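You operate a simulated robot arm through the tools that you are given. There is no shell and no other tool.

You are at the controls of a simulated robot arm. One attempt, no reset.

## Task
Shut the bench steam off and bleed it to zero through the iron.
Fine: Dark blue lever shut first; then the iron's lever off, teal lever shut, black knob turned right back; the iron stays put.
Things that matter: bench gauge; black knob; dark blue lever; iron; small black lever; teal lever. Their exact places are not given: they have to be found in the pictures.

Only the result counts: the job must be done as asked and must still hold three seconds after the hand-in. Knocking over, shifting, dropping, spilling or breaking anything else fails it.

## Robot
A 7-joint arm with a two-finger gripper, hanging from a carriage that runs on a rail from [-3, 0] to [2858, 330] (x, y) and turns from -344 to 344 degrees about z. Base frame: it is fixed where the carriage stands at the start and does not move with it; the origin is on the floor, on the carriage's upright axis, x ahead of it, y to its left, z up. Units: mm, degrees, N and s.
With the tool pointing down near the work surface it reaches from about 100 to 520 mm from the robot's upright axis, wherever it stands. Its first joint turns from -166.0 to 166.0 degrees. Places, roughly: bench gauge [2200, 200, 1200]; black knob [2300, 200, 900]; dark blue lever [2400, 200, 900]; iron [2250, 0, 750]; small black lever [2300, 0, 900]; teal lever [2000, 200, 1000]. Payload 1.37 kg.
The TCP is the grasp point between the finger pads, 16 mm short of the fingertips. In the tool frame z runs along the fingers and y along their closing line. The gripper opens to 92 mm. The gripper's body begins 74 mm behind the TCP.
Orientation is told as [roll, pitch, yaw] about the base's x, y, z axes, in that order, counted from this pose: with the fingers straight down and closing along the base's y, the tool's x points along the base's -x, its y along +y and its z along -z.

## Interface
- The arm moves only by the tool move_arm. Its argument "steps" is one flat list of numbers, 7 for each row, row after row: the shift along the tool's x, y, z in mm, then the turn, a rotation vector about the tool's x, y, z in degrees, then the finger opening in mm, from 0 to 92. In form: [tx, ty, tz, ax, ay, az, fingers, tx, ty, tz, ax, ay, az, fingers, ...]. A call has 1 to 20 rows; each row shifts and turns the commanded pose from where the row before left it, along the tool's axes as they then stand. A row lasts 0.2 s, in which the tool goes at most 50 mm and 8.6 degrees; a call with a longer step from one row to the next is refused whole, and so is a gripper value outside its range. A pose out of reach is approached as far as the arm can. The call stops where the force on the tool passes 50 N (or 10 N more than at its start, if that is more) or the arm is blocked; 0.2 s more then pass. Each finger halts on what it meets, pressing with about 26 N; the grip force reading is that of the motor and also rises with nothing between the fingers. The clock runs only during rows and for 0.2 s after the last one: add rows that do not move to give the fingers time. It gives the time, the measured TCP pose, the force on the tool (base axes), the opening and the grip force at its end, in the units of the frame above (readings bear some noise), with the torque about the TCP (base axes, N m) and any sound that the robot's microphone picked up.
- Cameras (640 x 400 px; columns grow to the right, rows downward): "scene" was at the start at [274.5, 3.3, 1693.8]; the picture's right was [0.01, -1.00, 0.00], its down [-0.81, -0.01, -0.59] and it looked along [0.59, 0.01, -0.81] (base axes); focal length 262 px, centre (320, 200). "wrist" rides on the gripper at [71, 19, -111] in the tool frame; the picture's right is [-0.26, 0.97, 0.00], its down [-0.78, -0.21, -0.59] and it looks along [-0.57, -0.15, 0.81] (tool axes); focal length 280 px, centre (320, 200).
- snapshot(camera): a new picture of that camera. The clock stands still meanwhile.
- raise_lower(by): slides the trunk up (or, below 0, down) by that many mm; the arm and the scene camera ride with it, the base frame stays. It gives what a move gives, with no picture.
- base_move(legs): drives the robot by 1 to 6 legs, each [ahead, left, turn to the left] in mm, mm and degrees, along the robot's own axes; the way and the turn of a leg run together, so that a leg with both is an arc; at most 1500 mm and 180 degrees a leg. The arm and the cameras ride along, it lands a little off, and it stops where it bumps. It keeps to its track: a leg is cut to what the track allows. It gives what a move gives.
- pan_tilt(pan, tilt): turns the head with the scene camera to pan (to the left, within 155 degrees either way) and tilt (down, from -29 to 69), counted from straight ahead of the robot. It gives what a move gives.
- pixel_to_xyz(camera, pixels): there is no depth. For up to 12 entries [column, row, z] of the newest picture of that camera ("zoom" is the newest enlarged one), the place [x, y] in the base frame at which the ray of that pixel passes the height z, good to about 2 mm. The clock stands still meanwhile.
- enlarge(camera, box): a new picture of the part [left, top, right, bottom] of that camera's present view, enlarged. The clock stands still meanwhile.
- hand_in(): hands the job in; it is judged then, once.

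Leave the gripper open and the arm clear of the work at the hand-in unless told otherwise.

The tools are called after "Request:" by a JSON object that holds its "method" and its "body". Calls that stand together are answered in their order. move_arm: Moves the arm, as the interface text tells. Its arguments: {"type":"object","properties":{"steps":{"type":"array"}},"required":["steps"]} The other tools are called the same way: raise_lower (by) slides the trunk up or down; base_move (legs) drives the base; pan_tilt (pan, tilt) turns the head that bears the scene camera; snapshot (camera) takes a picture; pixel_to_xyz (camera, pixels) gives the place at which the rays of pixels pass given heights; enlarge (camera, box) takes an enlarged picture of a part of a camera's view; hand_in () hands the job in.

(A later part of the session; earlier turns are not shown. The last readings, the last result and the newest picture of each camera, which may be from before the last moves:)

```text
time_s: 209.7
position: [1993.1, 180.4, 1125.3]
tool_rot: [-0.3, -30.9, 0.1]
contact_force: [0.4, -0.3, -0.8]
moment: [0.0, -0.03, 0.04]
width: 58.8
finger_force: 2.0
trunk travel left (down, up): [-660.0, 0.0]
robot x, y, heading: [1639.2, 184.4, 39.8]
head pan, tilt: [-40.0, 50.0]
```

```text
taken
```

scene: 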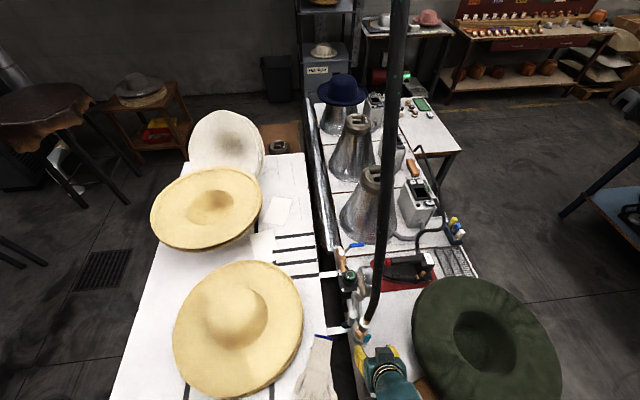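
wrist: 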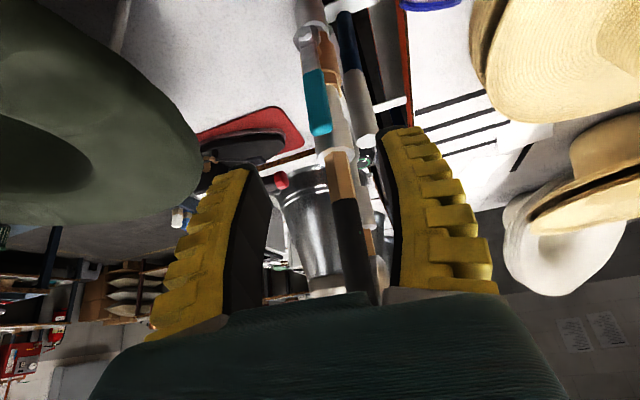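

Measure the lever from this closer view.

Request:
{"method": "pixel_to_xyz", "body": {"camera": "wrist", "pixels": [[320, 131, 1050], [320, 131, 1040], [310, 72, 985], [310, 72, 995], [303, 38, 950], [303, 38, 960], [335, 150, 1060]]}}

Request:
{"method": "enlarge", "body": {"camera": "wrist", "box": [230, 0, 430, 200]}}

```text
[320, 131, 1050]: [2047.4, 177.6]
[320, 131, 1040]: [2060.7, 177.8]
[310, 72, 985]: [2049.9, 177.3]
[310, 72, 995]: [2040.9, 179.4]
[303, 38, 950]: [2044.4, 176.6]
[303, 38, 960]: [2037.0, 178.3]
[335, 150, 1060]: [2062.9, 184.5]
```

```text
2.00 times, centred on (330, 100) of wrist
```

zoom: 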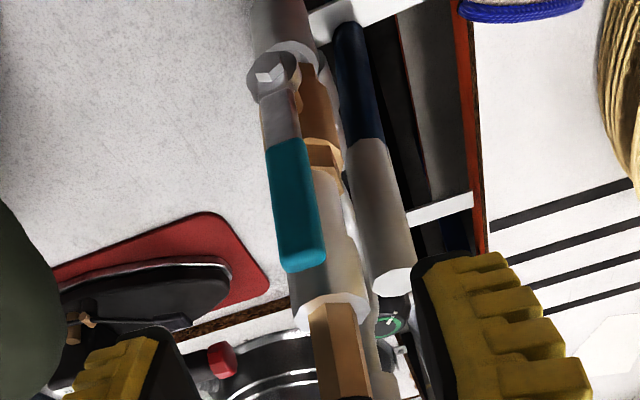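

Clear picture of the teal lever in front of its pipe. Move in to straddle: TCP (2036,178,1032).

Request:
{"method": "move_arm", "body": {"steps": [2.7, -0.6, 25.5, 0, 0, 0, 56, 2.7, -0.6, 25.5, 0, 0, 0, 56, 2.7, -0.6, 25.5, 0, 0, 0, 56, 2.7, -0.6, 25.5, 0, 0, 0, 56, 0, 0, 0, 0, 0, 0, 56]}}

Request:
{"method": "snapshot", "body": {"camera": "wrist"}}

```text
time_s: 210.9
position: [2036.5, 177.7, 1032.1]
tool_rot: [-0.3, -30.9, 0.0]
contact_force: [-0.4, -0.6, 0.3]
moment: [-0.02, 0.0, 0.0]
width: 59.0
finger_force: 1.8
trunk travel left (down, up): [-660.0, 0.0]
robot x, y, heading: [1637.0, 189.1, 39.8]
head pan, tilt: [-40.0, 50.0]
```

```text
taken
```

wrist: 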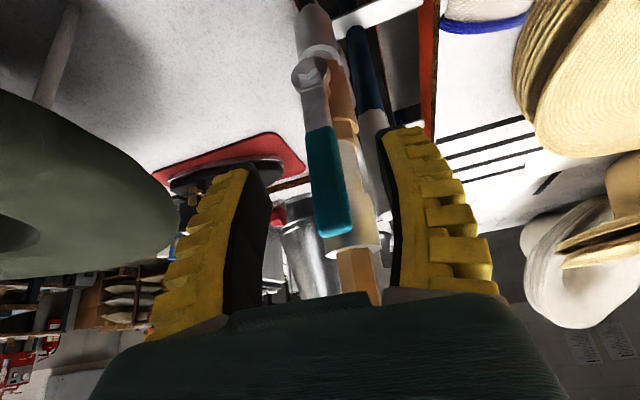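

Straddled. Narrow to 36 mm and test pushing toward -y.

Request:
{"method": "move_arm", "body": {"steps": [0, 0, 0, 0, 0, 0, 44, 0, 0, 0, 0, 0, 0, 36, 0, 0, 0, 0, 0, 0, 36, 0, -6, 0, 0, 0, 0, 36, 0, -6, 0, 0, 0, 0, 36, 0, -5, 0, 0, 0, 0, 36]}}

Request:
{"method": "snapshot", "body": {"camera": "wrist"}}

```text
time_s: 212.3
position: [2037.6, 161.9, 1031.6]
tool_rot: [-0.2, -30.9, 0.1]
contact_force: [0.7, 1.6, 1.7]
moment: [0.02, 0.01, -0.01]
width: 40.9
finger_force: 3.6
trunk travel left (down, up): [-660.0, 0.0]
robot x, y, heading: [1641.1, 189.1, 39.6]
head pan, tilt: [-40.0, 50.0]
```

```text
taken
```

wrist: 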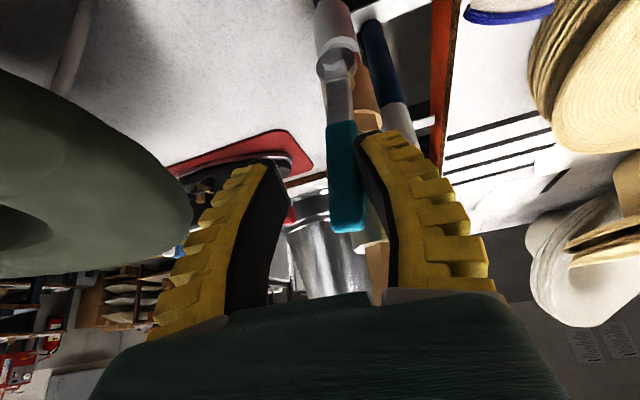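

The lever moves toward -y with almost no force: that's the closing direction. I'll retract, close the fingers into a poker, and re-engage on the lever's +y side.

Request:
{"method": "move_arm", "body": {"steps": [0, 6, 0, 0, 0, 0, 50, 0, 4, -35, 0, 0, 0, 56, 0, 0, -35, 0, 0, 0, 40, 0, 10, 0, 0, 0, 0, 20, 0, 10, 0, 0, 0, 0, 0, 0, 2, 0, 0, 0, 0, 0, 0, 0, 0, 0, 0, 0, 0]}}

Request:
{"method": "snapshot", "body": {"camera": "wrist"}}

```text
time_s: 213.9
position: [2000.4, 193.8, 1091.8]
tool_rot: [-0.3, -30.9, 0.1]
contact_force: [-0.6, -1.2, 0.1]
moment: [0.01, 0.03, 0.03]
width: 0.2
finger_force: 26.0
trunk travel left (down, up): [-660.0, 0.0]
robot x, y, heading: [1637.8, 186.1, 40.0]
head pan, tilt: [-40.0, 50.0]
```

```text
taken
```

wrist: 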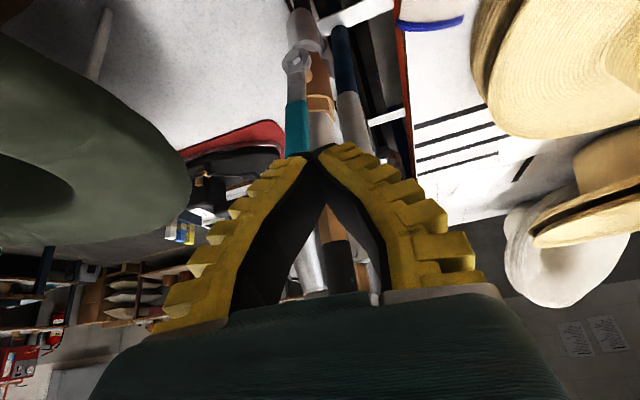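

Poker is on the lever's +y side. Move forward and push toward -y.

Request:
{"method": "move_arm", "body": {"steps": [-0.3, -0.4, 35, 0, 0, 0, 0, -0.3, -0.4, 35, 0, 0, 0, 0, 0, 0, 0, 0, 0, 0, 0, 0, -8, 0, 0, 0, 0, 0, 0, -8, 0, 0, 0, 0, 0, 0, -8, 0, 0, 0, 0, 0]}}

Request:
{"method": "snapshot", "body": {"camera": "wrist"}}

```text
time_s: 215.3
position: [2029.3, 169.4, 1025.7]
tool_rot: [-0.2, -30.2, 0.1]
contact_force: [-15.6, 4.0, -12.0]
moment: [0.21, 0.29, -0.19]
width: 0.0
finger_force: 26.1
trunk travel left (down, up): [-660.0, 0.0]
robot x, y, heading: [1639.2, 190.9, 39.9]
head pan, tilt: [-40.0, 50.0]
```

```text
taken
```

wrist: 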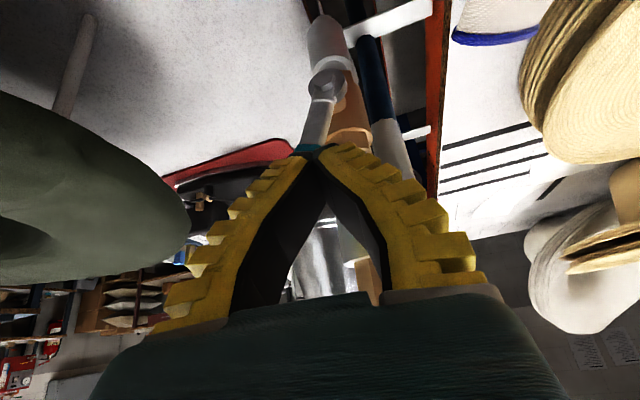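

The fingertip front is rubbing the pipe coupling (force along -x,-z). Shift back 10 mm along the tool's x and continue pushing.

Request:
{"method": "move_arm", "body": {"steps": [10, 0, 0, 0, 0, 0, 0, 0, -8, 0, 0, 0, 0, 0, 0, -8, 0, 0, 0, 0, 0]}}

Request:
{"method": "snapshot", "body": {"camera": "wrist"}}

```text
time_s: 216.1
position: [2030.9, 151.3, 1027.7]
tool_rot: [-0.3, -31.4, 0.0]
contact_force: [-0.6, 0.2, -0.1]
moment: [0.03, -0.03, 0.01]
width: 0.0
finger_force: 25.7
trunk travel left (down, up): [-660.0, 0.0]
robot x, y, heading: [1637.5, 187.9, 39.8]
head pan, tilt: [-40.0, 50.0]
```

```text
taken
```

wrist: 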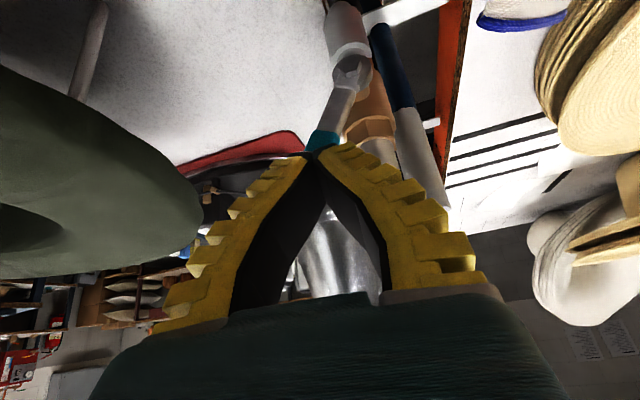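

The lever is following (about 35°). Continue along the arc: -y and down.

Request:
{"method": "move_arm", "body": {"steps": [3.1, -10, 5.1, 0, 0, 0, 0, 3.1, -10, 5.1, 0, 0, 0, 0, 3.1, -10, 5.1, 0, 0, 0, 0]}}

Request:
{"method": "snapshot", "body": {"camera": "wrist"}}

Request:
{"method": "enlarge", "body": {"camera": "scene", "box": [310, 290, 430, 400]}}

```text
time_s: 216.9
position: [2027.2, 121.0, 1006.9]
tool_rot: [-0.3, -30.9, 0.1]
contact_force: [0.3, 0.5, -0.3]
moment: [-0.03, -0.02, -0.02]
width: 0.0
finger_force: 25.9
trunk travel left (down, up): [-660.0, 0.0]
robot x, y, heading: [1639.2, 184.5, 39.8]
head pan, tilt: [-40.0, 50.0]
```

```text
taken
```

wrist: 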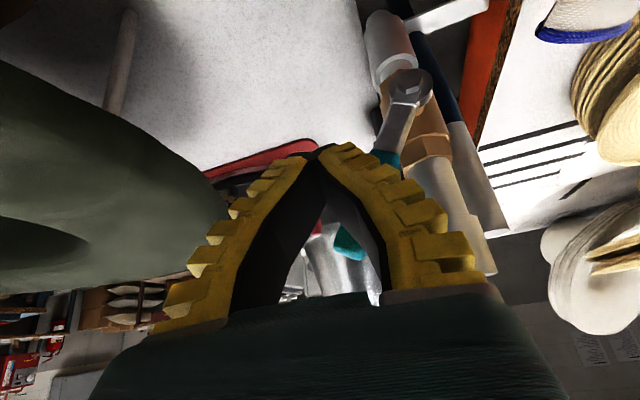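

```text
3.64 times, centred on (370, 345) of scene
```

zoom: 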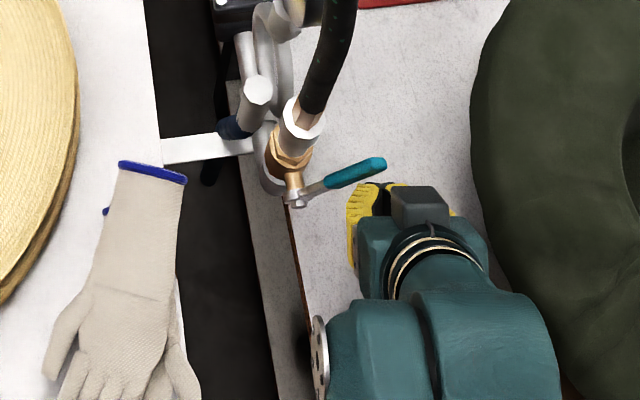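

The poker slipped past on the near side; the lever is at ~45° now. I'll raise the poker, move it forward above the lever, and push down.

Request:
{"method": "move_arm", "body": {"steps": [-8.5, 0, -24, 0, 0, 0, 0, -8.5, 0, -24, 0, 0, 0, 0, -10, -1.5, 6, 0, 0, 0, 0, -10, -1.5, 6, 0, 0, 0, 0, 0, 0, 0, 0, 0, 0, 0]}}

Request:
{"method": "snapshot", "body": {"camera": "wrist"}}

Request:
{"method": "enlarge", "body": {"camera": "scene", "box": [310, 290, 430, 400]}}

```text
time_s: 218.1
position: [2043.7, 118.7, 1057.2]
tool_rot: [-0.2, -30.9, 0.0]
contact_force: [-0.5, 0.3, 0.4]
moment: [-0.02, 0.03, 0.01]
width: 0.0
finger_force: 25.6
trunk travel left (down, up): [-660.0, 0.0]
robot x, y, heading: [1639.5, 191.9, 39.8]
head pan, tilt: [-40.0, 50.0]
```

```text
taken
```

wrist: 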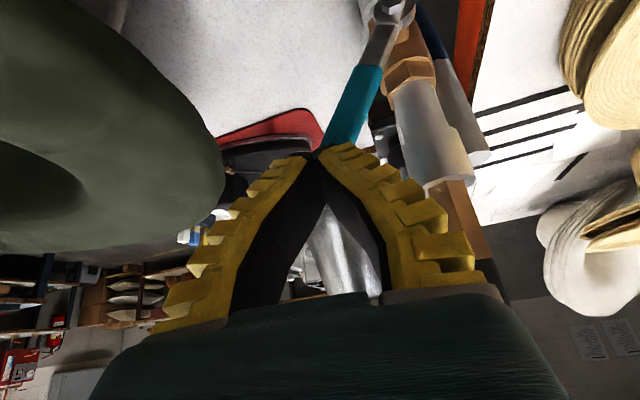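

```text
3.64 times, centred on (370, 345) of scene
```

zoom: 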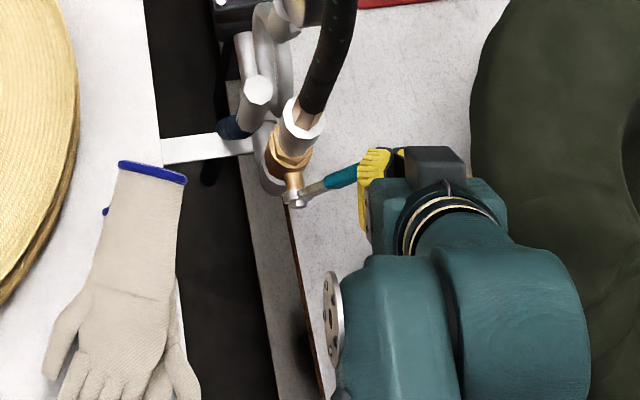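

Poker is over the grip. Push straight down in 10 mm steps.

Request:
{"method": "move_arm", "body": {"steps": [5.1, 0, 8.6, 0, 0, 0, 0, 5.1, 0, 8.6, 0, 0, 0, 0, 5.1, 0, 8.6, 0, 0, 0, 0, 5.1, 0, 8.6, 0, 0, 0, 0, 5.1, 0, 8.6, 0, 0, 0, 0]}}

Request:
{"method": "snapshot", "body": {"camera": "wrist"}}

Request:
{"method": "enlarge", "body": {"camera": "scene", "box": [310, 290, 430, 400]}}

```text
time_s: 218.9
position: [2045.7, 110.2, 1038.6]
tool_rot: [-1.5, -31.9, 0.4]
contact_force: [-18.4, -17.9, 21.6]
moment: [0.16, -0.17, 0.18]
width: 0.0
finger_force: 25.8
trunk travel left (down, up): [-660.0, 0.0]
robot x, y, heading: [1639.2, 187.4, 39.7]
head pan, tilt: [-40.0, 50.0]
stopped in row 3: the force on the tool passed its limit at 56 N (the readings are from after the stop); the commanded pose is now the measured one
```

```text
taken
```

wrist: 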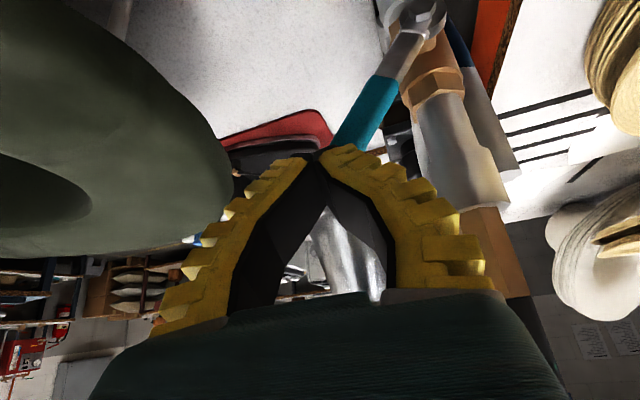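

```text
3.64 times, centred on (370, 345) of scene
```

zoom: 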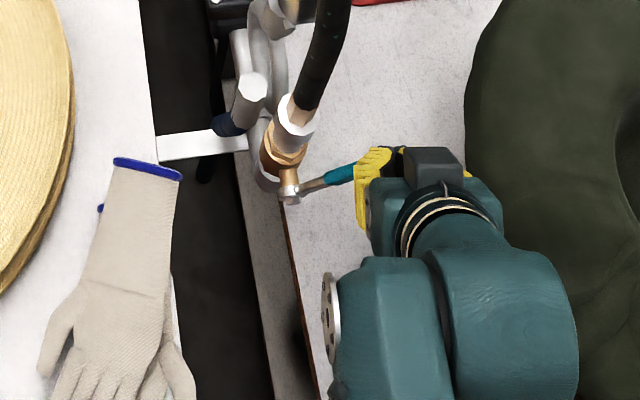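

The poker was on the lever's tip end. Raise, move to y≈148 so the poker bears on the lever's upper (+y) flank.

Request:
{"method": "move_arm", "body": {"steps": [-12.8, 0, -21.5, 1.4, 1, 0, 0, 0, 19, -3, 0, 0, 0, 0, 3.4, 19, -2, 0, 0, 0, 0, 0, 0, 0, 0, 0, 0, 0]}}

Request:
{"method": "snapshot", "body": {"camera": "wrist"}}

Request:
{"method": "enlarge", "body": {"camera": "scene", "box": [310, 290, 430, 400]}}

```text
time_s: 219.9
position: [2041.5, 152.9, 1063.9]
tool_rot: [-2.4, -30.8, 0.2]
contact_force: [0.5, -0.2, -1.2]
moment: [0.0, 0.0, -0.01]
width: 0.0
finger_force: 25.9
trunk travel left (down, up): [-660.0, 0.0]
robot x, y, heading: [1638.0, 189.8, 39.7]
head pan, tilt: [-40.0, 50.0]
```

```text
taken
```

wrist: 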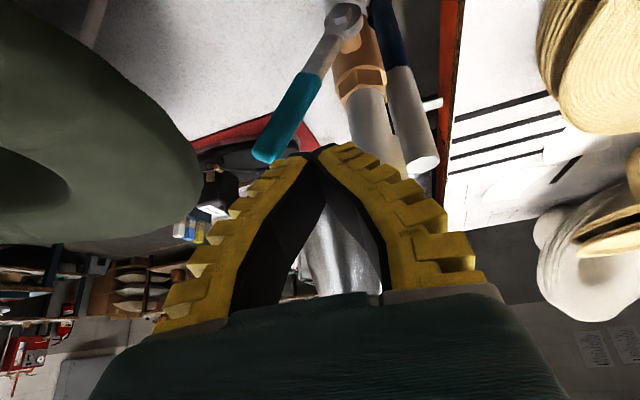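

```text
3.64 times, centred on (370, 345) of scene
```

zoom: 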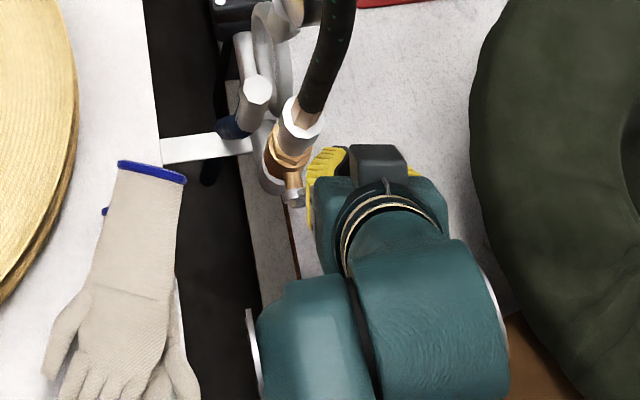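

Now the poker is right of (+y side) the lever, which points to image lower-left. Lower and push along the arc.

Request:
{"method": "move_arm", "body": {"steps": [6.2, -1.5, 10.3, 0, 0, 0, 0, 6.2, -1.5, 10.3, 0, 0, 0, 0, 3.85, -5.9, 6.4, 0, 0, 0, 0, 3.85, -5.9, 6.4, 0, 0, 0, 0, 3.85, -5.9, 6.4, 0, 0, 0, 0]}}

Request:
{"method": "snapshot", "body": {"camera": "wrist"}}

```text
time_s: 221.1
position: [2040.3, 131.1, 1017.4]
tool_rot: [-2.3, -30.9, 0.2]
contact_force: [-0.3, 0.3, 0.5]
moment: [-0.02, -0.02, -0.01]
width: 0.3
finger_force: 26.1
trunk travel left (down, up): [-660.0, 0.0]
robot x, y, heading: [1638.4, 185.4, 39.7]
head pan, tilt: [-40.0, 50.0]
```

```text
taken
```

wrist: 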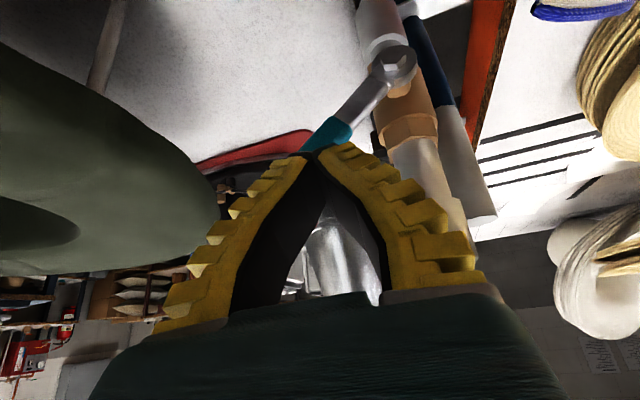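

The lever is turning further. Continue down toward horizontal.

Request:
{"method": "move_arm", "body": {"steps": [4.3, -3.5, 7.2, 0, 0, 0, 0, 4.3, -3.5, 7.2, 0, 0, 0, 0, 4.3, -3, 7.2, 0, 0, 0, 0, 4.3, -2, 7.2, 0, 0, 0, 0]}}

Request:
{"method": "snapshot", "body": {"camera": "wrist"}}

Request:
{"method": "enlarge", "body": {"camera": "scene", "box": [310, 290, 430, 400]}}

```text
time_s: 222.1
position: [2040.4, 118.6, 984.1]
tool_rot: [-2.4, -30.8, 0.2]
contact_force: [0.3, -1.1, 1.5]
moment: [-0.07, -0.15, 0.01]
width: 0.2
finger_force: 25.6
trunk travel left (down, up): [-660.0, 0.0]
robot x, y, heading: [1637.8, 186.0, 39.5]
head pan, tilt: [-40.0, 50.0]
```

```text
taken
```

wrist: 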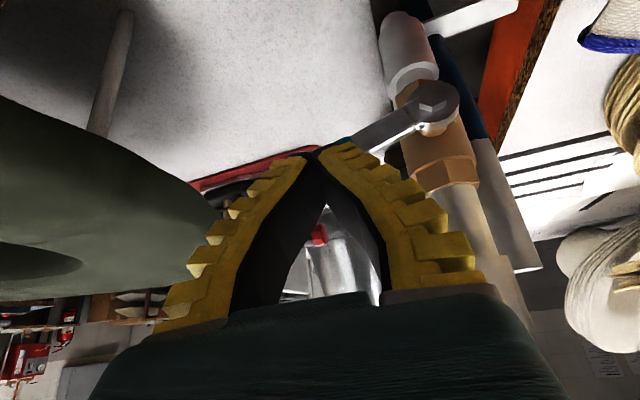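

```text
3.64 times, centred on (370, 345) of scene
```

zoom: 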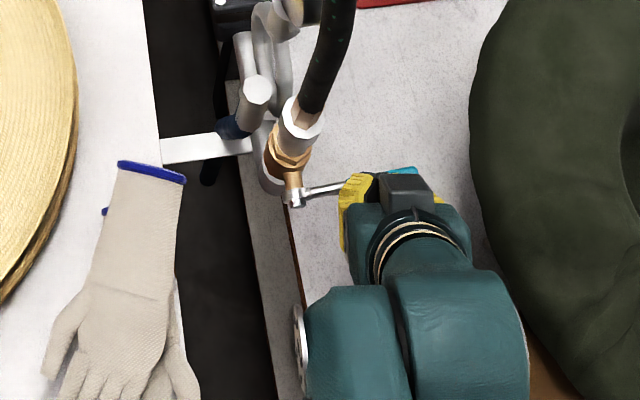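

Nearly horizontal. Continue down until the stop is felt.

Request:
{"method": "move_arm", "body": {"steps": [4.1, -1, 6.9, 0, 0, 0, 0, 4.1, 0, 6.9, 0, 0, 0, 0, 2.6, 0, 4.3, 0, 0, 0, 0]}}

Request:
{"method": "snapshot", "body": {"camera": "wrist"}}

```text
time_s: 222.9
position: [2040.6, 116.4, 963.5]
tool_rot: [-2.4, -30.9, 0.2]
contact_force: [-1.9, -2.3, 6.0]
moment: [0.03, -0.01, -0.02]
width: 0.0
finger_force: 26.4
trunk travel left (down, up): [-660.0, 0.0]
robot x, y, heading: [1640.6, 188.4, 39.5]
head pan, tilt: [-40.0, 50.0]
```

```text
taken
```

wrist: 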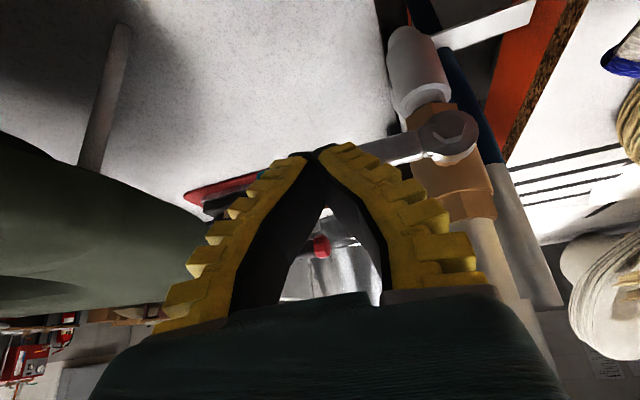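

Push a little more in 3 mm steps to reach the stop.

Request:
{"method": "move_arm", "body": {"steps": [1.5, 0, 2.6, 0, 0, 0, 0, 1.5, 0, 2.6, 0, 0, 0, 0, 1.5, 0, 2.6, 0, 0, 0, 0]}}

Request:
{"method": "snapshot", "body": {"camera": "wrist"}}

```text
time_s: 223.6
position: [2042.6, 116.0, 961.8]
tool_rot: [-2.5, -31.6, 0.4]
contact_force: [-22.7, 0.6, 35.1]
moment: [0.28, -0.15, 0.13]
width: 5.9
finger_force: 27.2
trunk travel left (down, up): [-660.0, 0.0]
robot x, y, heading: [1636.6, 190.6, 39.8]
head pan, tilt: [-40.0, 50.0]
stopped in row 3: the force on the tool passed its limit at 54 N (the readings are from after the stop); the commanded pose is now the measured one
```

```text
taken
```

wrist: 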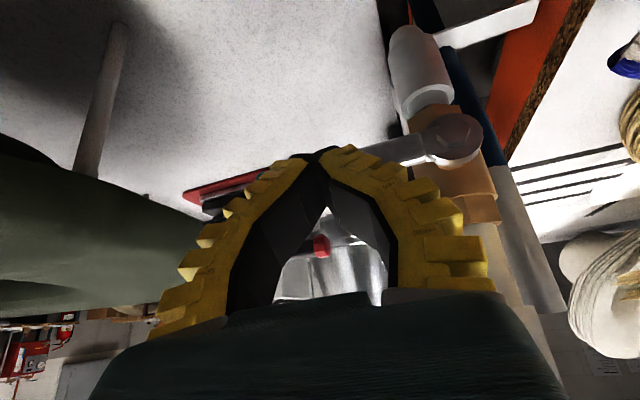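

Hard stop reached (54 N): the teal lever is shut. Back off and look.

Request:
{"method": "move_arm", "body": {"steps": [-7.7, 0, -13, 0, 0, 0, 0, -5, 0, -40, 0, 0, 0, 0, 0, 0, -45, 0, 0, 0, 0, 0, 0, -45, 0, 0, 0, 0, 0, 0, 0, 0, 0, 0, 0]}}

Request:
{"method": "snapshot", "body": {"camera": "wrist"}}

Request:
{"method": "snapshot", "body": {"camera": "scene"}}

Request:
{"method": "enlarge", "body": {"camera": "scene", "box": [310, 220, 450, 400]}}

```text
time_s: 224.8
position: [1982.0, 123.2, 1088.6]
tool_rot: [-2.6, -31.4, 0.3]
contact_force: [0.7, -0.1, 0.5]
moment: [0.01, -0.02, 0.03]
width: 0.0
finger_force: 28.4
trunk travel left (down, up): [-660.0, 0.0]
robot x, y, heading: [1638.2, 187.2, 39.7]
head pan, tilt: [-40.0, 50.0]
```

```text
taken
```

wrist: 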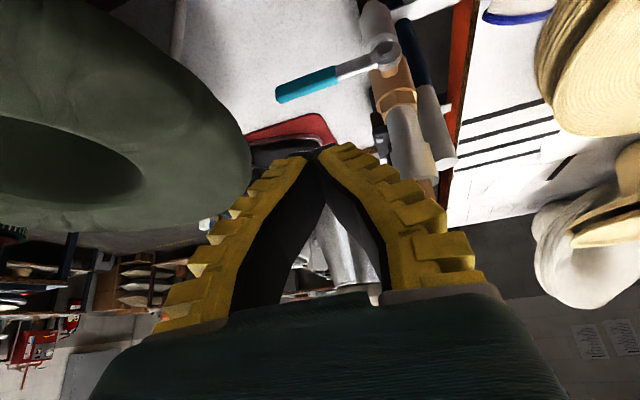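

```text
taken
```

scene: 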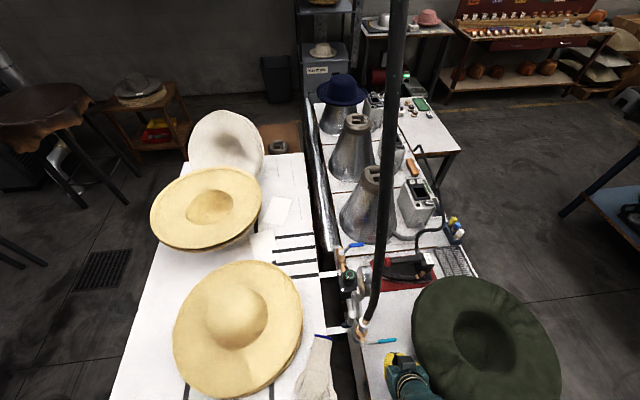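

```text
2.22 times, centred on (380, 310) of scene
```

zoom: 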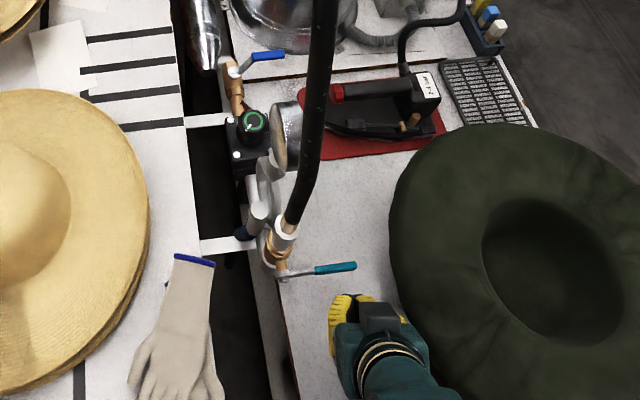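

Both levers are visibly shut: blue across its pipe, teal horizontal. Next: the black knob, approached from the left. Straighten the tool, raise, swing the arm to the robot's left, then turn the base to -40°.

Request:
{"method": "move_arm", "body": {"steps": [0, 0, -30, 0, 7.85, 0, 40, 0, 0, -30, 0, 7.85, 0, 92, 0, 0, -40, 0, 7.85, 0, 92, 0, 0, -40, 0, 7.85, 0, 92, 0, 0, -20, -2.6, 0, 0, 92, 0, 0, 0, 0, 0, 0, 92]}}

Request:
{"method": "move_arm", "body": {"steps": [-4.9, 37.7, 0, 0, 0, -6.2, 92, -4.9, 37.7, 0, 0, 0, -6.2, 92, -4.9, 37.7, 0, 0, 0, -6.2, 92, -4.9, 37.7, 0, 0, 0, -6.2, 92, -4.9, 37.7, 0, 0, 0, -6.2, 92, -4.9, 37.7, 0, 0, 0, -6.2, 92, -4.9, 37.7, 0, 0, 0, -6.2, 92, -4.9, 37.7, 0, 0, 0, -6.2, 92, -4.9, 37.7, 0, 0, 0, -6.2, 92, -4.9, 37.7, 0, 0, 0, -6.2, 92, -4.9, 37.7, 0, 0, 0, -6.2, 92, -4.9, 37.7, 0, 0, 0, -6.2, 92, -4.9, 37.7, 0, 0, 0, -6.2, 92, -4.9, 37.7, 0, 0, 0, -6.2, 92, -4.9, 37.7, 0, 0, 0, -6.2, 92, -4.9, 37.7, 0, 0, 0, -6.2, 92]}}

Request:
{"method": "base_move", "body": {"legs": [[0, 0, -80]]}}

Request:
{"method": "pan_tilt", "body": {"pan": 60, "tilt": 60}}

Request:
{"method": "snapshot", "body": {"camera": "scene"}}

```text
time_s: 226.2
position: [1935.0, 128.8, 1240.8]
tool_rot: [0.4, 0.0, -0.9]
contact_force: [0.4, 0.6, 0.8]
moment: [-0.03, -0.02, -0.01]
width: 92.0
finger_force: 0.1
trunk travel left (down, up): [-660.0, 0.0]
robot x, y, heading: [1634.7, 185.7, 39.7]
head pan, tilt: [-40.0, 50.0]
```

```text
time_s: 229.6
position: [1605.3, 548.8, 1243.8]
tool_rot: [-0.2, -0.5, 98.3]
contact_force: [-0.9, 0.2, -0.1]
moment: [-0.04, 0.0, -0.02]
width: 91.9
finger_force: 0.0
trunk travel left (down, up): [-660.0, 0.0]
robot x, y, heading: [1635.9, 191.6, 39.5]
head pan, tilt: [-40.0, 50.0]
```

```text
time_s: 233.4
position: [1984.7, 288.9, 1244.4]
tool_rot: [-0.1, -0.5, 19.2]
contact_force: [-0.8, 0.5, -0.4]
moment: [0.0, 0.02, -0.01]
width: 91.8
finger_force: 0.1
trunk travel left (down, up): [-660.0, 0.0]
robot x, y, heading: [1637.4, 192.3, -39.2]
head pan, tilt: [-40.0, 50.0]
```

```text
time_s: 235.2
position: [1985.6, 288.3, 1244.4]
tool_rot: [-0.1, -0.5, 19.2]
contact_force: [-0.4, 0.0, -0.1]
moment: [-0.03, -0.02, 0.01]
width: 91.8
finger_force: 0.1
trunk travel left (down, up): [-660.0, 0.0]
robot x, y, heading: [1635.3, 188.5, -39.6]
head pan, tilt: [60.0, 60.0]
```

```text
taken
```

scene: 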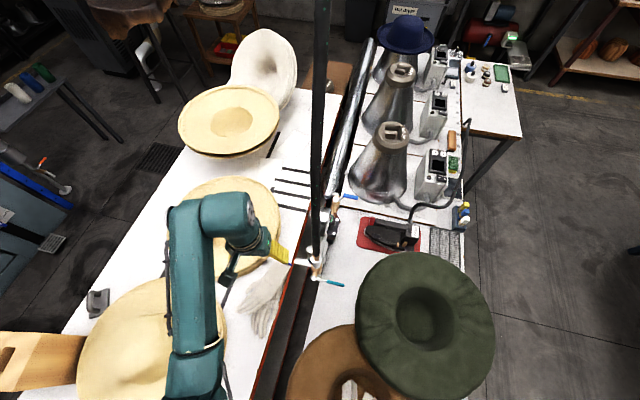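

Elbow-left posture again. Advance to x≈1957.

Request:
{"method": "base_move", "body": {"legs": [[223, 232, 0]]}}

Request:
{"method": "pan_tilt", "body": {"pan": 50, "tilt": 63}}

Request:
{"method": "snapshot", "body": {"camera": "scene"}}

Request:
{"method": "enlarge", "body": {"camera": "scene", "box": [240, 230, 360, 350]}}

```text
time_s: 237.3
position: [2303.1, 324.0, 1244.5]
tool_rot: [-0.1, -0.5, 19.1]
contact_force: [0.5, -0.1, -0.4]
moment: [0.01, -0.02, -0.03]
width: 92.3
finger_force: 0.1
trunk travel left (down, up): [-660.0, 0.0]
robot x, y, heading: [1957.1, 227.1, -39.7]
head pan, tilt: [60.0, 60.0]
```

```text
time_s: 238.0
position: [2303.5, 325.0, 1242.3]
tool_rot: [-0.1, -0.5, 19.2]
contact_force: [0.3, 0.2, -0.3]
moment: [-0.02, -0.01, -0.01]
width: 91.7
finger_force: 0.1
trunk travel left (down, up): [-660.0, 0.0]
robot x, y, heading: [1956.8, 222.0, -39.5]
head pan, tilt: [50.0, 63.0]
```

```text
taken
```

scene: 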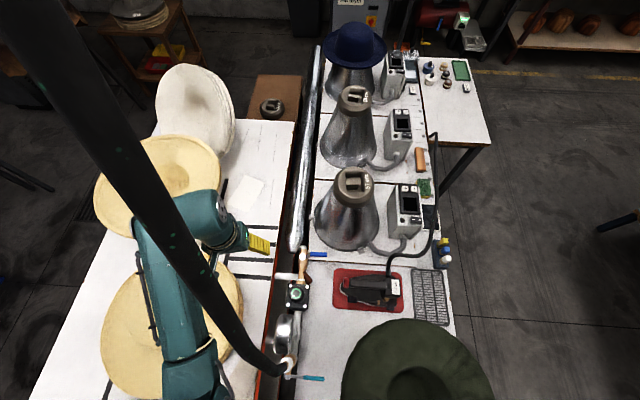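

```text
3.33 times, centred on (300, 290) of scene
```

zoom: 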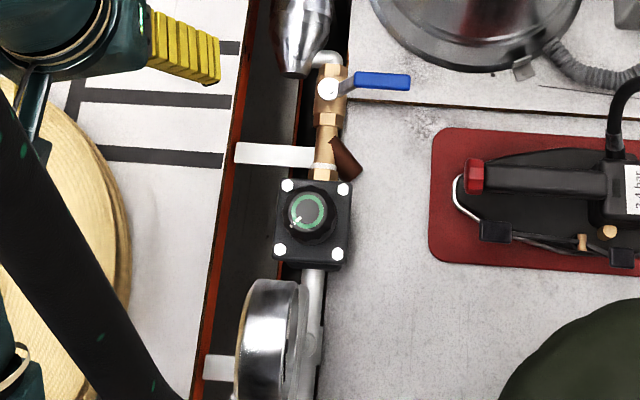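

Knob top at zoom (310,212), mark at (294,224). Get position from the zoom.

Request:
{"method": "pixel_to_xyz", "body": {"camera": "zoom", "pixels": [[310, 212, 958], [310, 212, 945], [294, 224, 958], [288, 186, 905], [344, 188, 905], [337, 254, 905], [280, 249, 905]]}}

Request:
{"method": "snapshot", "body": {"camera": "wrist"}}

```text
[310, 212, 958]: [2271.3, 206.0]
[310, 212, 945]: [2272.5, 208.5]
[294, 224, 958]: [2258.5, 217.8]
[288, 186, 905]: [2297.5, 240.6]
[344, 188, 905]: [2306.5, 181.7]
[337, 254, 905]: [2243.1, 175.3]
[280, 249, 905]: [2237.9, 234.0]
```

```text
taken
```

wrist: 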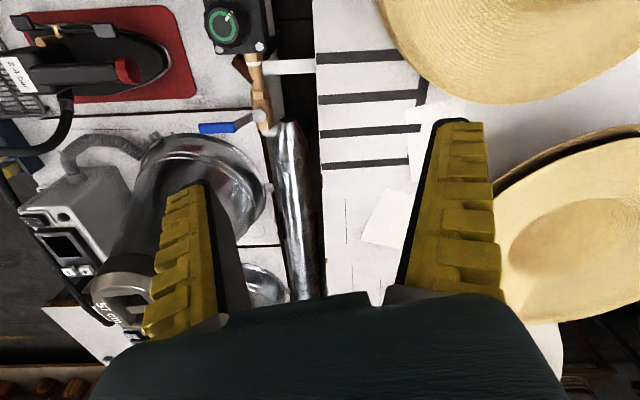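

Knob axis ≈ (2271,207.5), mark at 137°. Check the gauge/siphon extents for finger clearance.

Request:
{"method": "enlarge", "body": {"camera": "scene", "box": [255, 275, 335, 385]}}

Request:
{"method": "pixel_to_xyz", "body": {"camera": "zoom", "pixels": [[320, 200, 1000], [280, 100, 1000]]}}

```text
3.64 times, centred on (295, 330) of scene
```

zoom: 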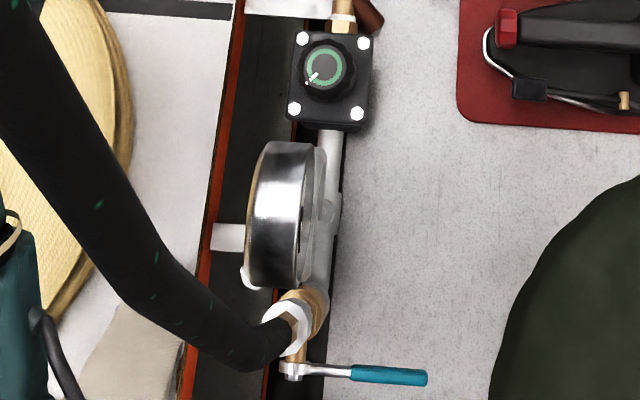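

```text
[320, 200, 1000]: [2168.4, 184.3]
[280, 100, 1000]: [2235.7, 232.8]
```

Request:
{"method": "pixel_to_xyz", "body": {"camera": "zoom", "pixels": [[285, 142, 1177], [285, 142, 1215], [280, 288, 1177], [252, 215, 1177], [318, 215, 1177], [330, 175, 1050], [335, 215, 1050], [335, 215, 1000], [330, 140, 930], [322, 68, 958], [300, 68, 930], [358, 68, 930]]}}

```text
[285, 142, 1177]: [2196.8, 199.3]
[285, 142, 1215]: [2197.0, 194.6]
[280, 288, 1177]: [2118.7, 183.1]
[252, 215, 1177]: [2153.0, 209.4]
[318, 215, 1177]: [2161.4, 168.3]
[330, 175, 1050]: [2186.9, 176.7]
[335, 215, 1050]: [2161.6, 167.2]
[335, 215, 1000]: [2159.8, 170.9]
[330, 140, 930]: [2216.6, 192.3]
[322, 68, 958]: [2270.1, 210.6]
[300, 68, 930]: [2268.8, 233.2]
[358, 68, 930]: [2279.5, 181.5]
```

Gauge case spans x 2119–2197; the siphon reaches ≈2200. With an opening of ~64 mm and yaw starting at 75 the fingers and camera stay clear. Rotate to yaw 75 and move above the knob at z≈1080.

Request:
{"method": "move_arm", "body": {"steps": [0, 0, 0, 0, 0, -8, 66, 0, 0, 0, 0, 0, -8, 66, 0, 0, 0, 0, 0, -8, 66, 0, 0, 0, 0, 0, -8, 66, 0, 0, 0, 0, 0, -8, 66, 0, 0, 0, 0, 0, -8, 66, 0, 0, 0, 0, 0, -8, 66, 24.4, 0.2, 32.4, 0, 0, 0, 66, 24.4, 0.2, 32.4, 0, 0, 0, 66, 24.4, 0.2, 32.4, 0, 0, 0, 66, 24.4, 0.2, 32.4, 0, 0, 0, 66, 24.4, 0.2, 32.4, 0, 0, 0, 66, 0, 0, 0, 0, 0, 0, 66]}}

Request:
{"method": "snapshot", "body": {"camera": "wrist"}}

Request:
{"method": "snapshot", "body": {"camera": "scene"}}

```text
time_s: 240.8
position: [2271.2, 206.4, 1083.7]
tool_rot: [-0.5, -0.2, 75.0]
contact_force: [1.5, -0.1, -0.4]
moment: [-0.01, 0.03, 0.03]
width: 68.3
finger_force: 1.6
trunk travel left (down, up): [-660.0, 0.0]
robot x, y, heading: [1955.3, 223.4, -39.5]
head pan, tilt: [50.0, 63.0]
```

```text
taken
```

wrist: 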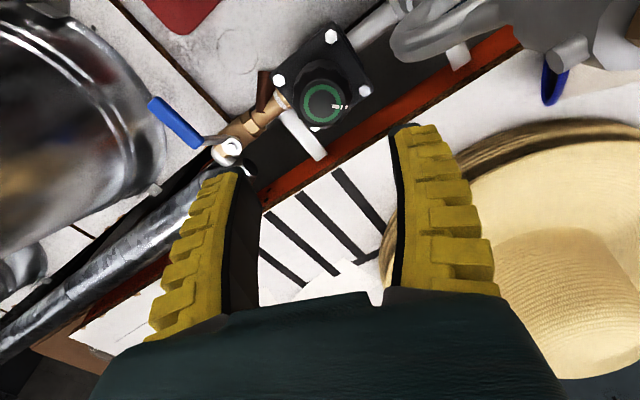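

```text
taken
```

scene: 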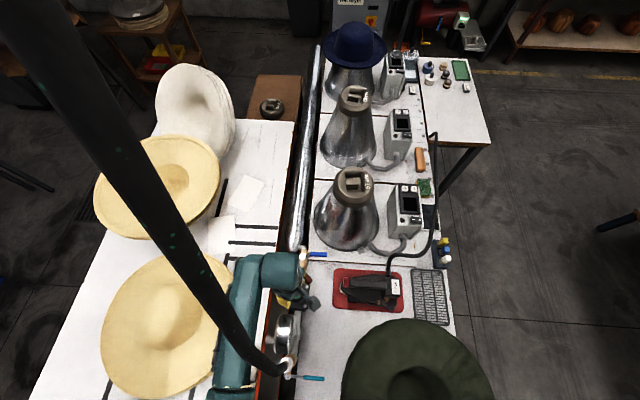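

Knob visible at (323,98). Verify its coordinates from this view before descending.

Request:
{"method": "pixel_to_xyz", "body": {"camera": "wrist", "pixels": [[323, 101, 958], [323, 101, 950], [280, 79, 905], [331, 36, 905], [365, 90, 905]]}}

Request:
{"method": "enlarge", "body": {"camera": "wrist", "box": [260, 20, 400, 150]}}

```text
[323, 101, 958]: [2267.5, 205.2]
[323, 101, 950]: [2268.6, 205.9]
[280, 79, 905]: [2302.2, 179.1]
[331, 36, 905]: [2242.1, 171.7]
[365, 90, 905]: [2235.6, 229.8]
```

```text
3.08 times, centred on (330, 85) of wrist
```

zoom: 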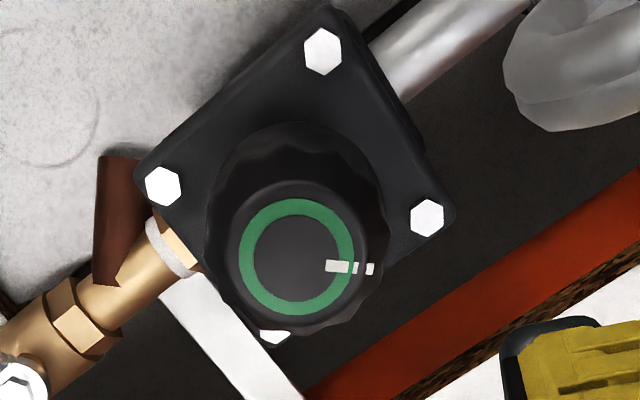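

Centering is within ~2 mm. Descend to TCP z≈985 and check alignment.

Request:
{"method": "move_arm", "body": {"steps": [0, 0, 33, 0, 0, 0, 66, 0, 0, 33, 0, 0, 0, 66, 0, 0, 32, 0, 0, 0, 66, 0, 0, 0, 0, 0, 0, 66]}}

Request:
{"method": "snapshot", "body": {"camera": "wrist"}}

Request:
{"method": "enlarge", "body": {"camera": "scene", "box": [220, 230, 360, 400]}}

```text
time_s: 241.8
position: [2274.1, 208.7, 982.7]
tool_rot: [-0.4, -0.1, 75.1]
contact_force: [0.5, -0.5, 0.1]
moment: [0.02, -0.04, 0.01]
width: 68.1
finger_force: 1.5
trunk travel left (down, up): [-660.0, 0.0]
robot x, y, heading: [1953.0, 223.4, -39.8]
head pan, tilt: [50.0, 63.0]
```

```text
taken
```

wrist: 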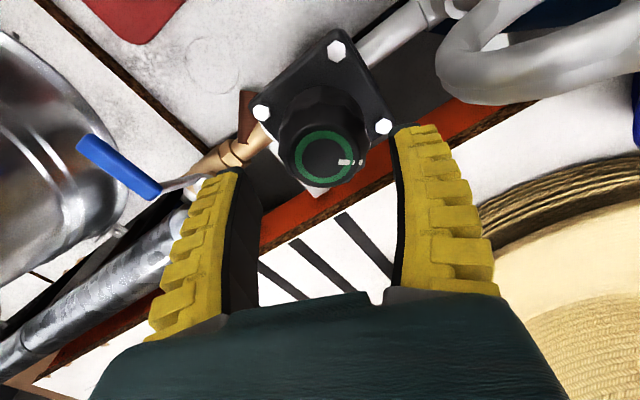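

```text
2.35 times, centred on (290, 315) of scene
```

zoom: 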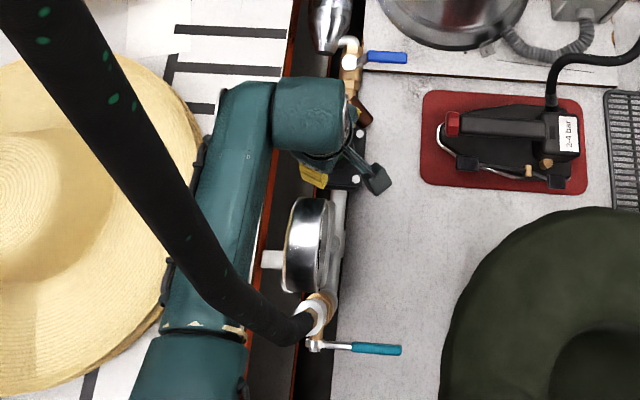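

Aligned to ~2 mm. Shift 2 mm and descend to TCP z≈945, then close gently on the knob.

Request:
{"method": "move_arm", "body": {"steps": [0, 2, 15, 0, 0, 0, 66, 0, 0, 12, 0, 0, 0, 66, 0, 0, 11, 0, 0, 0, 66, 0, 0, 0, 0, 0, 0, 66]}}

Request:
{"method": "snapshot", "body": {"camera": "wrist"}}

```text
time_s: 242.8
position: [2271.6, 208.8, 945.8]
tool_rot: [-0.5, -0.2, 75.1]
contact_force: [-0.1, -0.3, -0.6]
moment: [-0.03, -0.05, 0.01]
width: 68.2
finger_force: 1.9
trunk travel left (down, up): [-660.0, 0.0]
robot x, y, heading: [1953.5, 225.4, -39.5]
head pan, tilt: [50.0, 63.0]
```

```text
taken
```

wrist: 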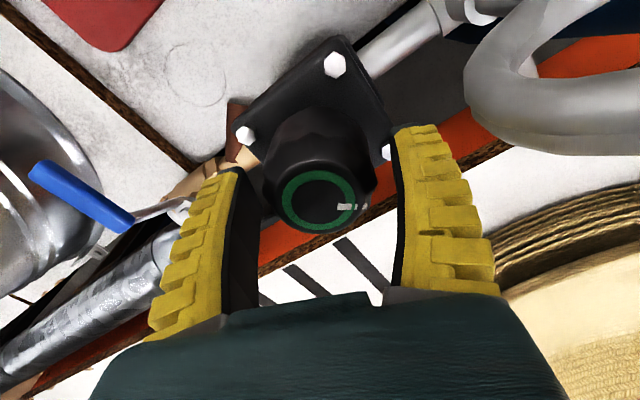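

The knob is centered between the fingers. Close onto it.

Request:
{"method": "move_arm", "body": {"steps": [0, 0, 0, 0, 0, 0, 56, 0, 0, 0, 0, 0, 0, 48, 0, 0, 0, 0, 0, 0, 36, 0, 0, 0, 0, 0, 0, 20, 0, 0, 0, 0, 0, 0, 10, 0, 0, 0, 0, 0, 0, 10]}}

Request:
{"method": "snapshot", "body": {"camera": "wrist"}}

```text
time_s: 244.2
position: [2271.3, 208.3, 946.2]
tool_rot: [-0.4, -0.1, 75.1]
contact_force: [-7.6, -1.2, 21.2]
moment: [-0.11, 0.21, -0.03]
width: 45.9
finger_force: 28.1
trunk travel left (down, up): [-660.0, 0.0]
robot x, y, heading: [1954.1, 227.7, -39.5]
head pan, tilt: [50.0, 63.0]
```

```text
taken
```

wrist: 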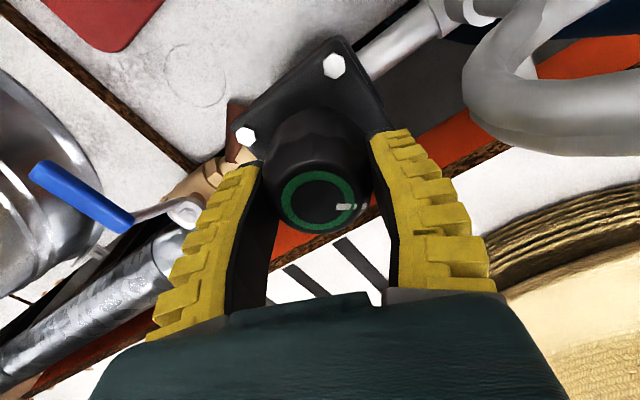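

Knob gripped (45.9 mm). Rotate counterclockwise (seen from above), 40° first.

Request:
{"method": "move_arm", "body": {"steps": [0, 0, 0, 0, 0, -5, 10, 0, 0, 0, 0, 0, -5, 10, 0, 0, 0, 0, 0, -5, 10, 0, 0, 0, 0, 0, -5, 10, 0, 0, 0, 0, 0, -5, 10, 0, 0, 0, 0, 0, -5, 10, 0, 0, 0, 0, 0, -5, 10, 0, 0, 0, 0, 0, -5, 10]}}

Request:
{"method": "snapshot", "body": {"camera": "wrist"}}

```text
time_s: 246.0
position: [2269.4, 206.6, 944.7]
tool_rot: [-0.3, 0.1, 115.2]
contact_force: [-9.2, 1.8, 10.5]
moment: [-0.09, 0.25, -0.05]
width: 45.7
finger_force: 28.1
trunk travel left (down, up): [-660.0, 0.0]
robot x, y, heading: [1956.5, 226.8, -39.3]
head pan, tilt: [50.0, 63.0]
```

```text
taken
```

wrist: 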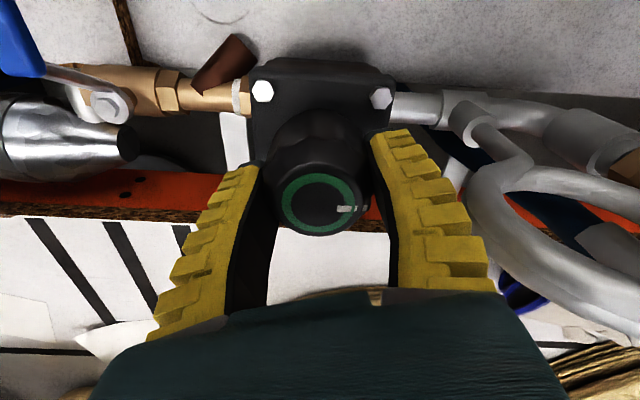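

The knob turned with the gripper (mark fixed in the wrist view). Continue 45° more.

Request:
{"method": "move_arm", "body": {"steps": [0, 0, 0, 0, 0, -5, 10, 0, 0, 0, 0, 0, -5, 10, 0, 0, 0, 0, 0, -5, 10, 0, 0, 0, 0, 0, -5, 10, 0, 0, 0, 0, 0, -5, 10, 0, 0, 0, 0, 0, -5, 10, 0, 0, 0, 0, 0, -5, 10, 0, 0, 0, 0, 0, -5, 10, 0, 0, 0, 0, 0, -5, 10]}}

Request:
{"method": "snapshot", "body": {"camera": "wrist"}}

```text
time_s: 248.0
position: [2269.0, 206.6, 943.9]
tool_rot: [0.0, 0.2, 160.2]
contact_force: [-9.4, -8.9, 1.7]
moment: [-0.07, 0.08, -0.08]
width: 45.0
finger_force: 27.8
trunk travel left (down, up): [-660.0, 0.0]
robot x, y, heading: [1954.5, 223.3, -39.4]
head pan, tilt: [50.0, 63.0]
```

```text
taken
```

wrist: 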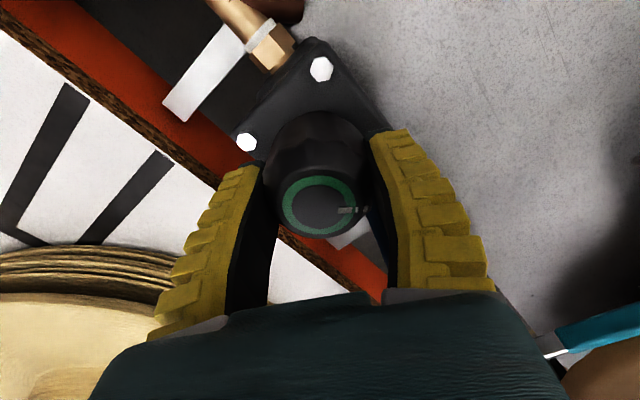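

Rotated 85° so far with no stop. Release (opening 57), rotate back, and re-grip for another stroke.

Request:
{"method": "move_arm", "body": {"steps": [0, 0, 0, 0, 0, 0, 40, 0, 0, 0, 0, 0, 0, 57, 0, 0, 0, 0, 0, 0, 57, 0, 0, 0, 0, 0, 8.5, 57, 0, 0, 0, 0, 0, 8.5, 57, 0, 0, 0, 0, 0, 8.5, 57, 0, 0, 0, 0, 0, 8.5, 57, 0, 0, 0, 0, 0, 8.5, 57, 0, 0, 0, 0, 0, 8.5, 57, 0, 0, 0, 0, 0, 8.5, 57, 0, 0, 0, 0, 0, 8.5, 57, 0, 0, 0, 0, 0, 8.5, 57, 0, 0, 0, 0, 0, 8.5, 57, 0, 0, 0, 0, 0, 0, 57]}}

Request:
{"method": "snapshot", "body": {"camera": "wrist"}}

```text
time_s: 251.0
position: [2270.9, 207.3, 945.6]
tool_rot: [-0.3, -0.1, 75.0]
contact_force: [0.0, -0.7, 0.0]
moment: [-0.05, 0.02, -0.03]
width: 60.0
finger_force: 1.9
trunk travel left (down, up): [-660.0, 0.0]
robot x, y, heading: [1957.5, 226.4, -39.6]
head pan, tilt: [50.0, 63.0]
```

```text
taken
```

wrist: 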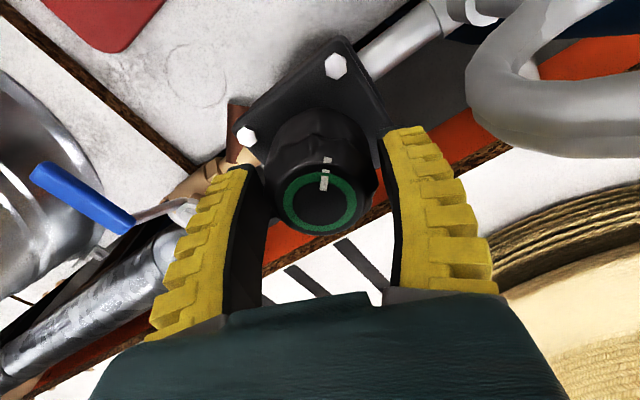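

The mark has moved by ~85°. Grip again and rotate another stroke, watching the torque.

Request:
{"method": "move_arm", "body": {"steps": [0, 0, 0, 0, 0, 0, 40, 0, 0, 0, 0, 0, 0, 20, 0, 0, 0, 0, 0, 0, 10, 0, 0, 0, 0, 0, 0, 10, 0, 0, 0, 0, 0, -5, 10, 0, 0, 0, 0, 0, -5, 10, 0, 0, 0, 0, 0, -5, 10, 0, 0, 0, 0, 0, -5, 10, 0, 0, 0, 0, 0, -5, 10, 0, 0, 0, 0, 0, -5, 10, 0, 0, 0, 0, 0, -5, 10, 0, 0, 0, 0, 0, -5, 10]}}

Request:
{"method": "snapshot", "body": {"camera": "wrist"}}

```text
time_s: 253.6
position: [2270.2, 207.4, 943.5]
tool_rot: [-0.3, 0.1, 115.2]
contact_force: [-10.3, -0.2, 12.0]
moment: [-0.05, 0.3, -0.07]
width: 45.4
finger_force: 27.8
trunk travel left (down, up): [-660.0, 0.0]
robot x, y, heading: [1956.3, 225.1, -39.3]
head pan, tilt: [50.0, 63.0]
```

```text
taken
```

wrist: 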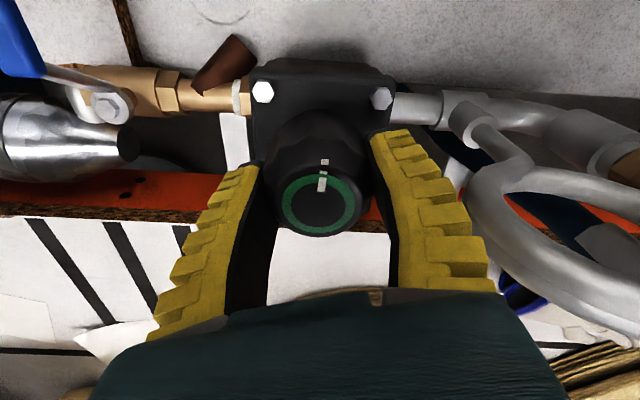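

Still turning freely. Continue 45°.

Request:
{"method": "move_arm", "body": {"steps": [0, 0, 0, 0, 0, -5, 10, 0, 0, 0, 0, 0, -5, 10, 0, 0, 0, 0, 0, -5, 10, 0, 0, 0, 0, 0, -5, 10, 0, 0, 0, 0, 0, -5, 10, 0, 0, 0, 0, 0, -5, 10, 0, 0, 0, 0, 0, -5, 10, 0, 0, 0, 0, 0, -5, 10, 0, 0, 0, 0, 0, -5, 10]}}

Request:
{"method": "snapshot", "body": {"camera": "wrist"}}

```text
time_s: 255.6
position: [2271.3, 205.8, 945.2]
tool_rot: [0.0, 0.4, 160.2]
contact_force: [-5.8, -10.2, 0.2]
moment: [-0.02, 0.03, -0.41]
width: 44.0
finger_force: 27.9
trunk travel left (down, up): [-660.0, 0.0]
robot x, y, heading: [1954.1, 224.0, -39.7]
head pan, tilt: [50.0, 63.0]
```

```text
taken
```

wrist: 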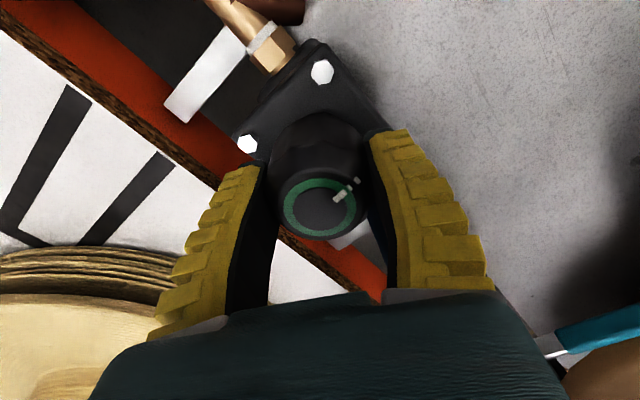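

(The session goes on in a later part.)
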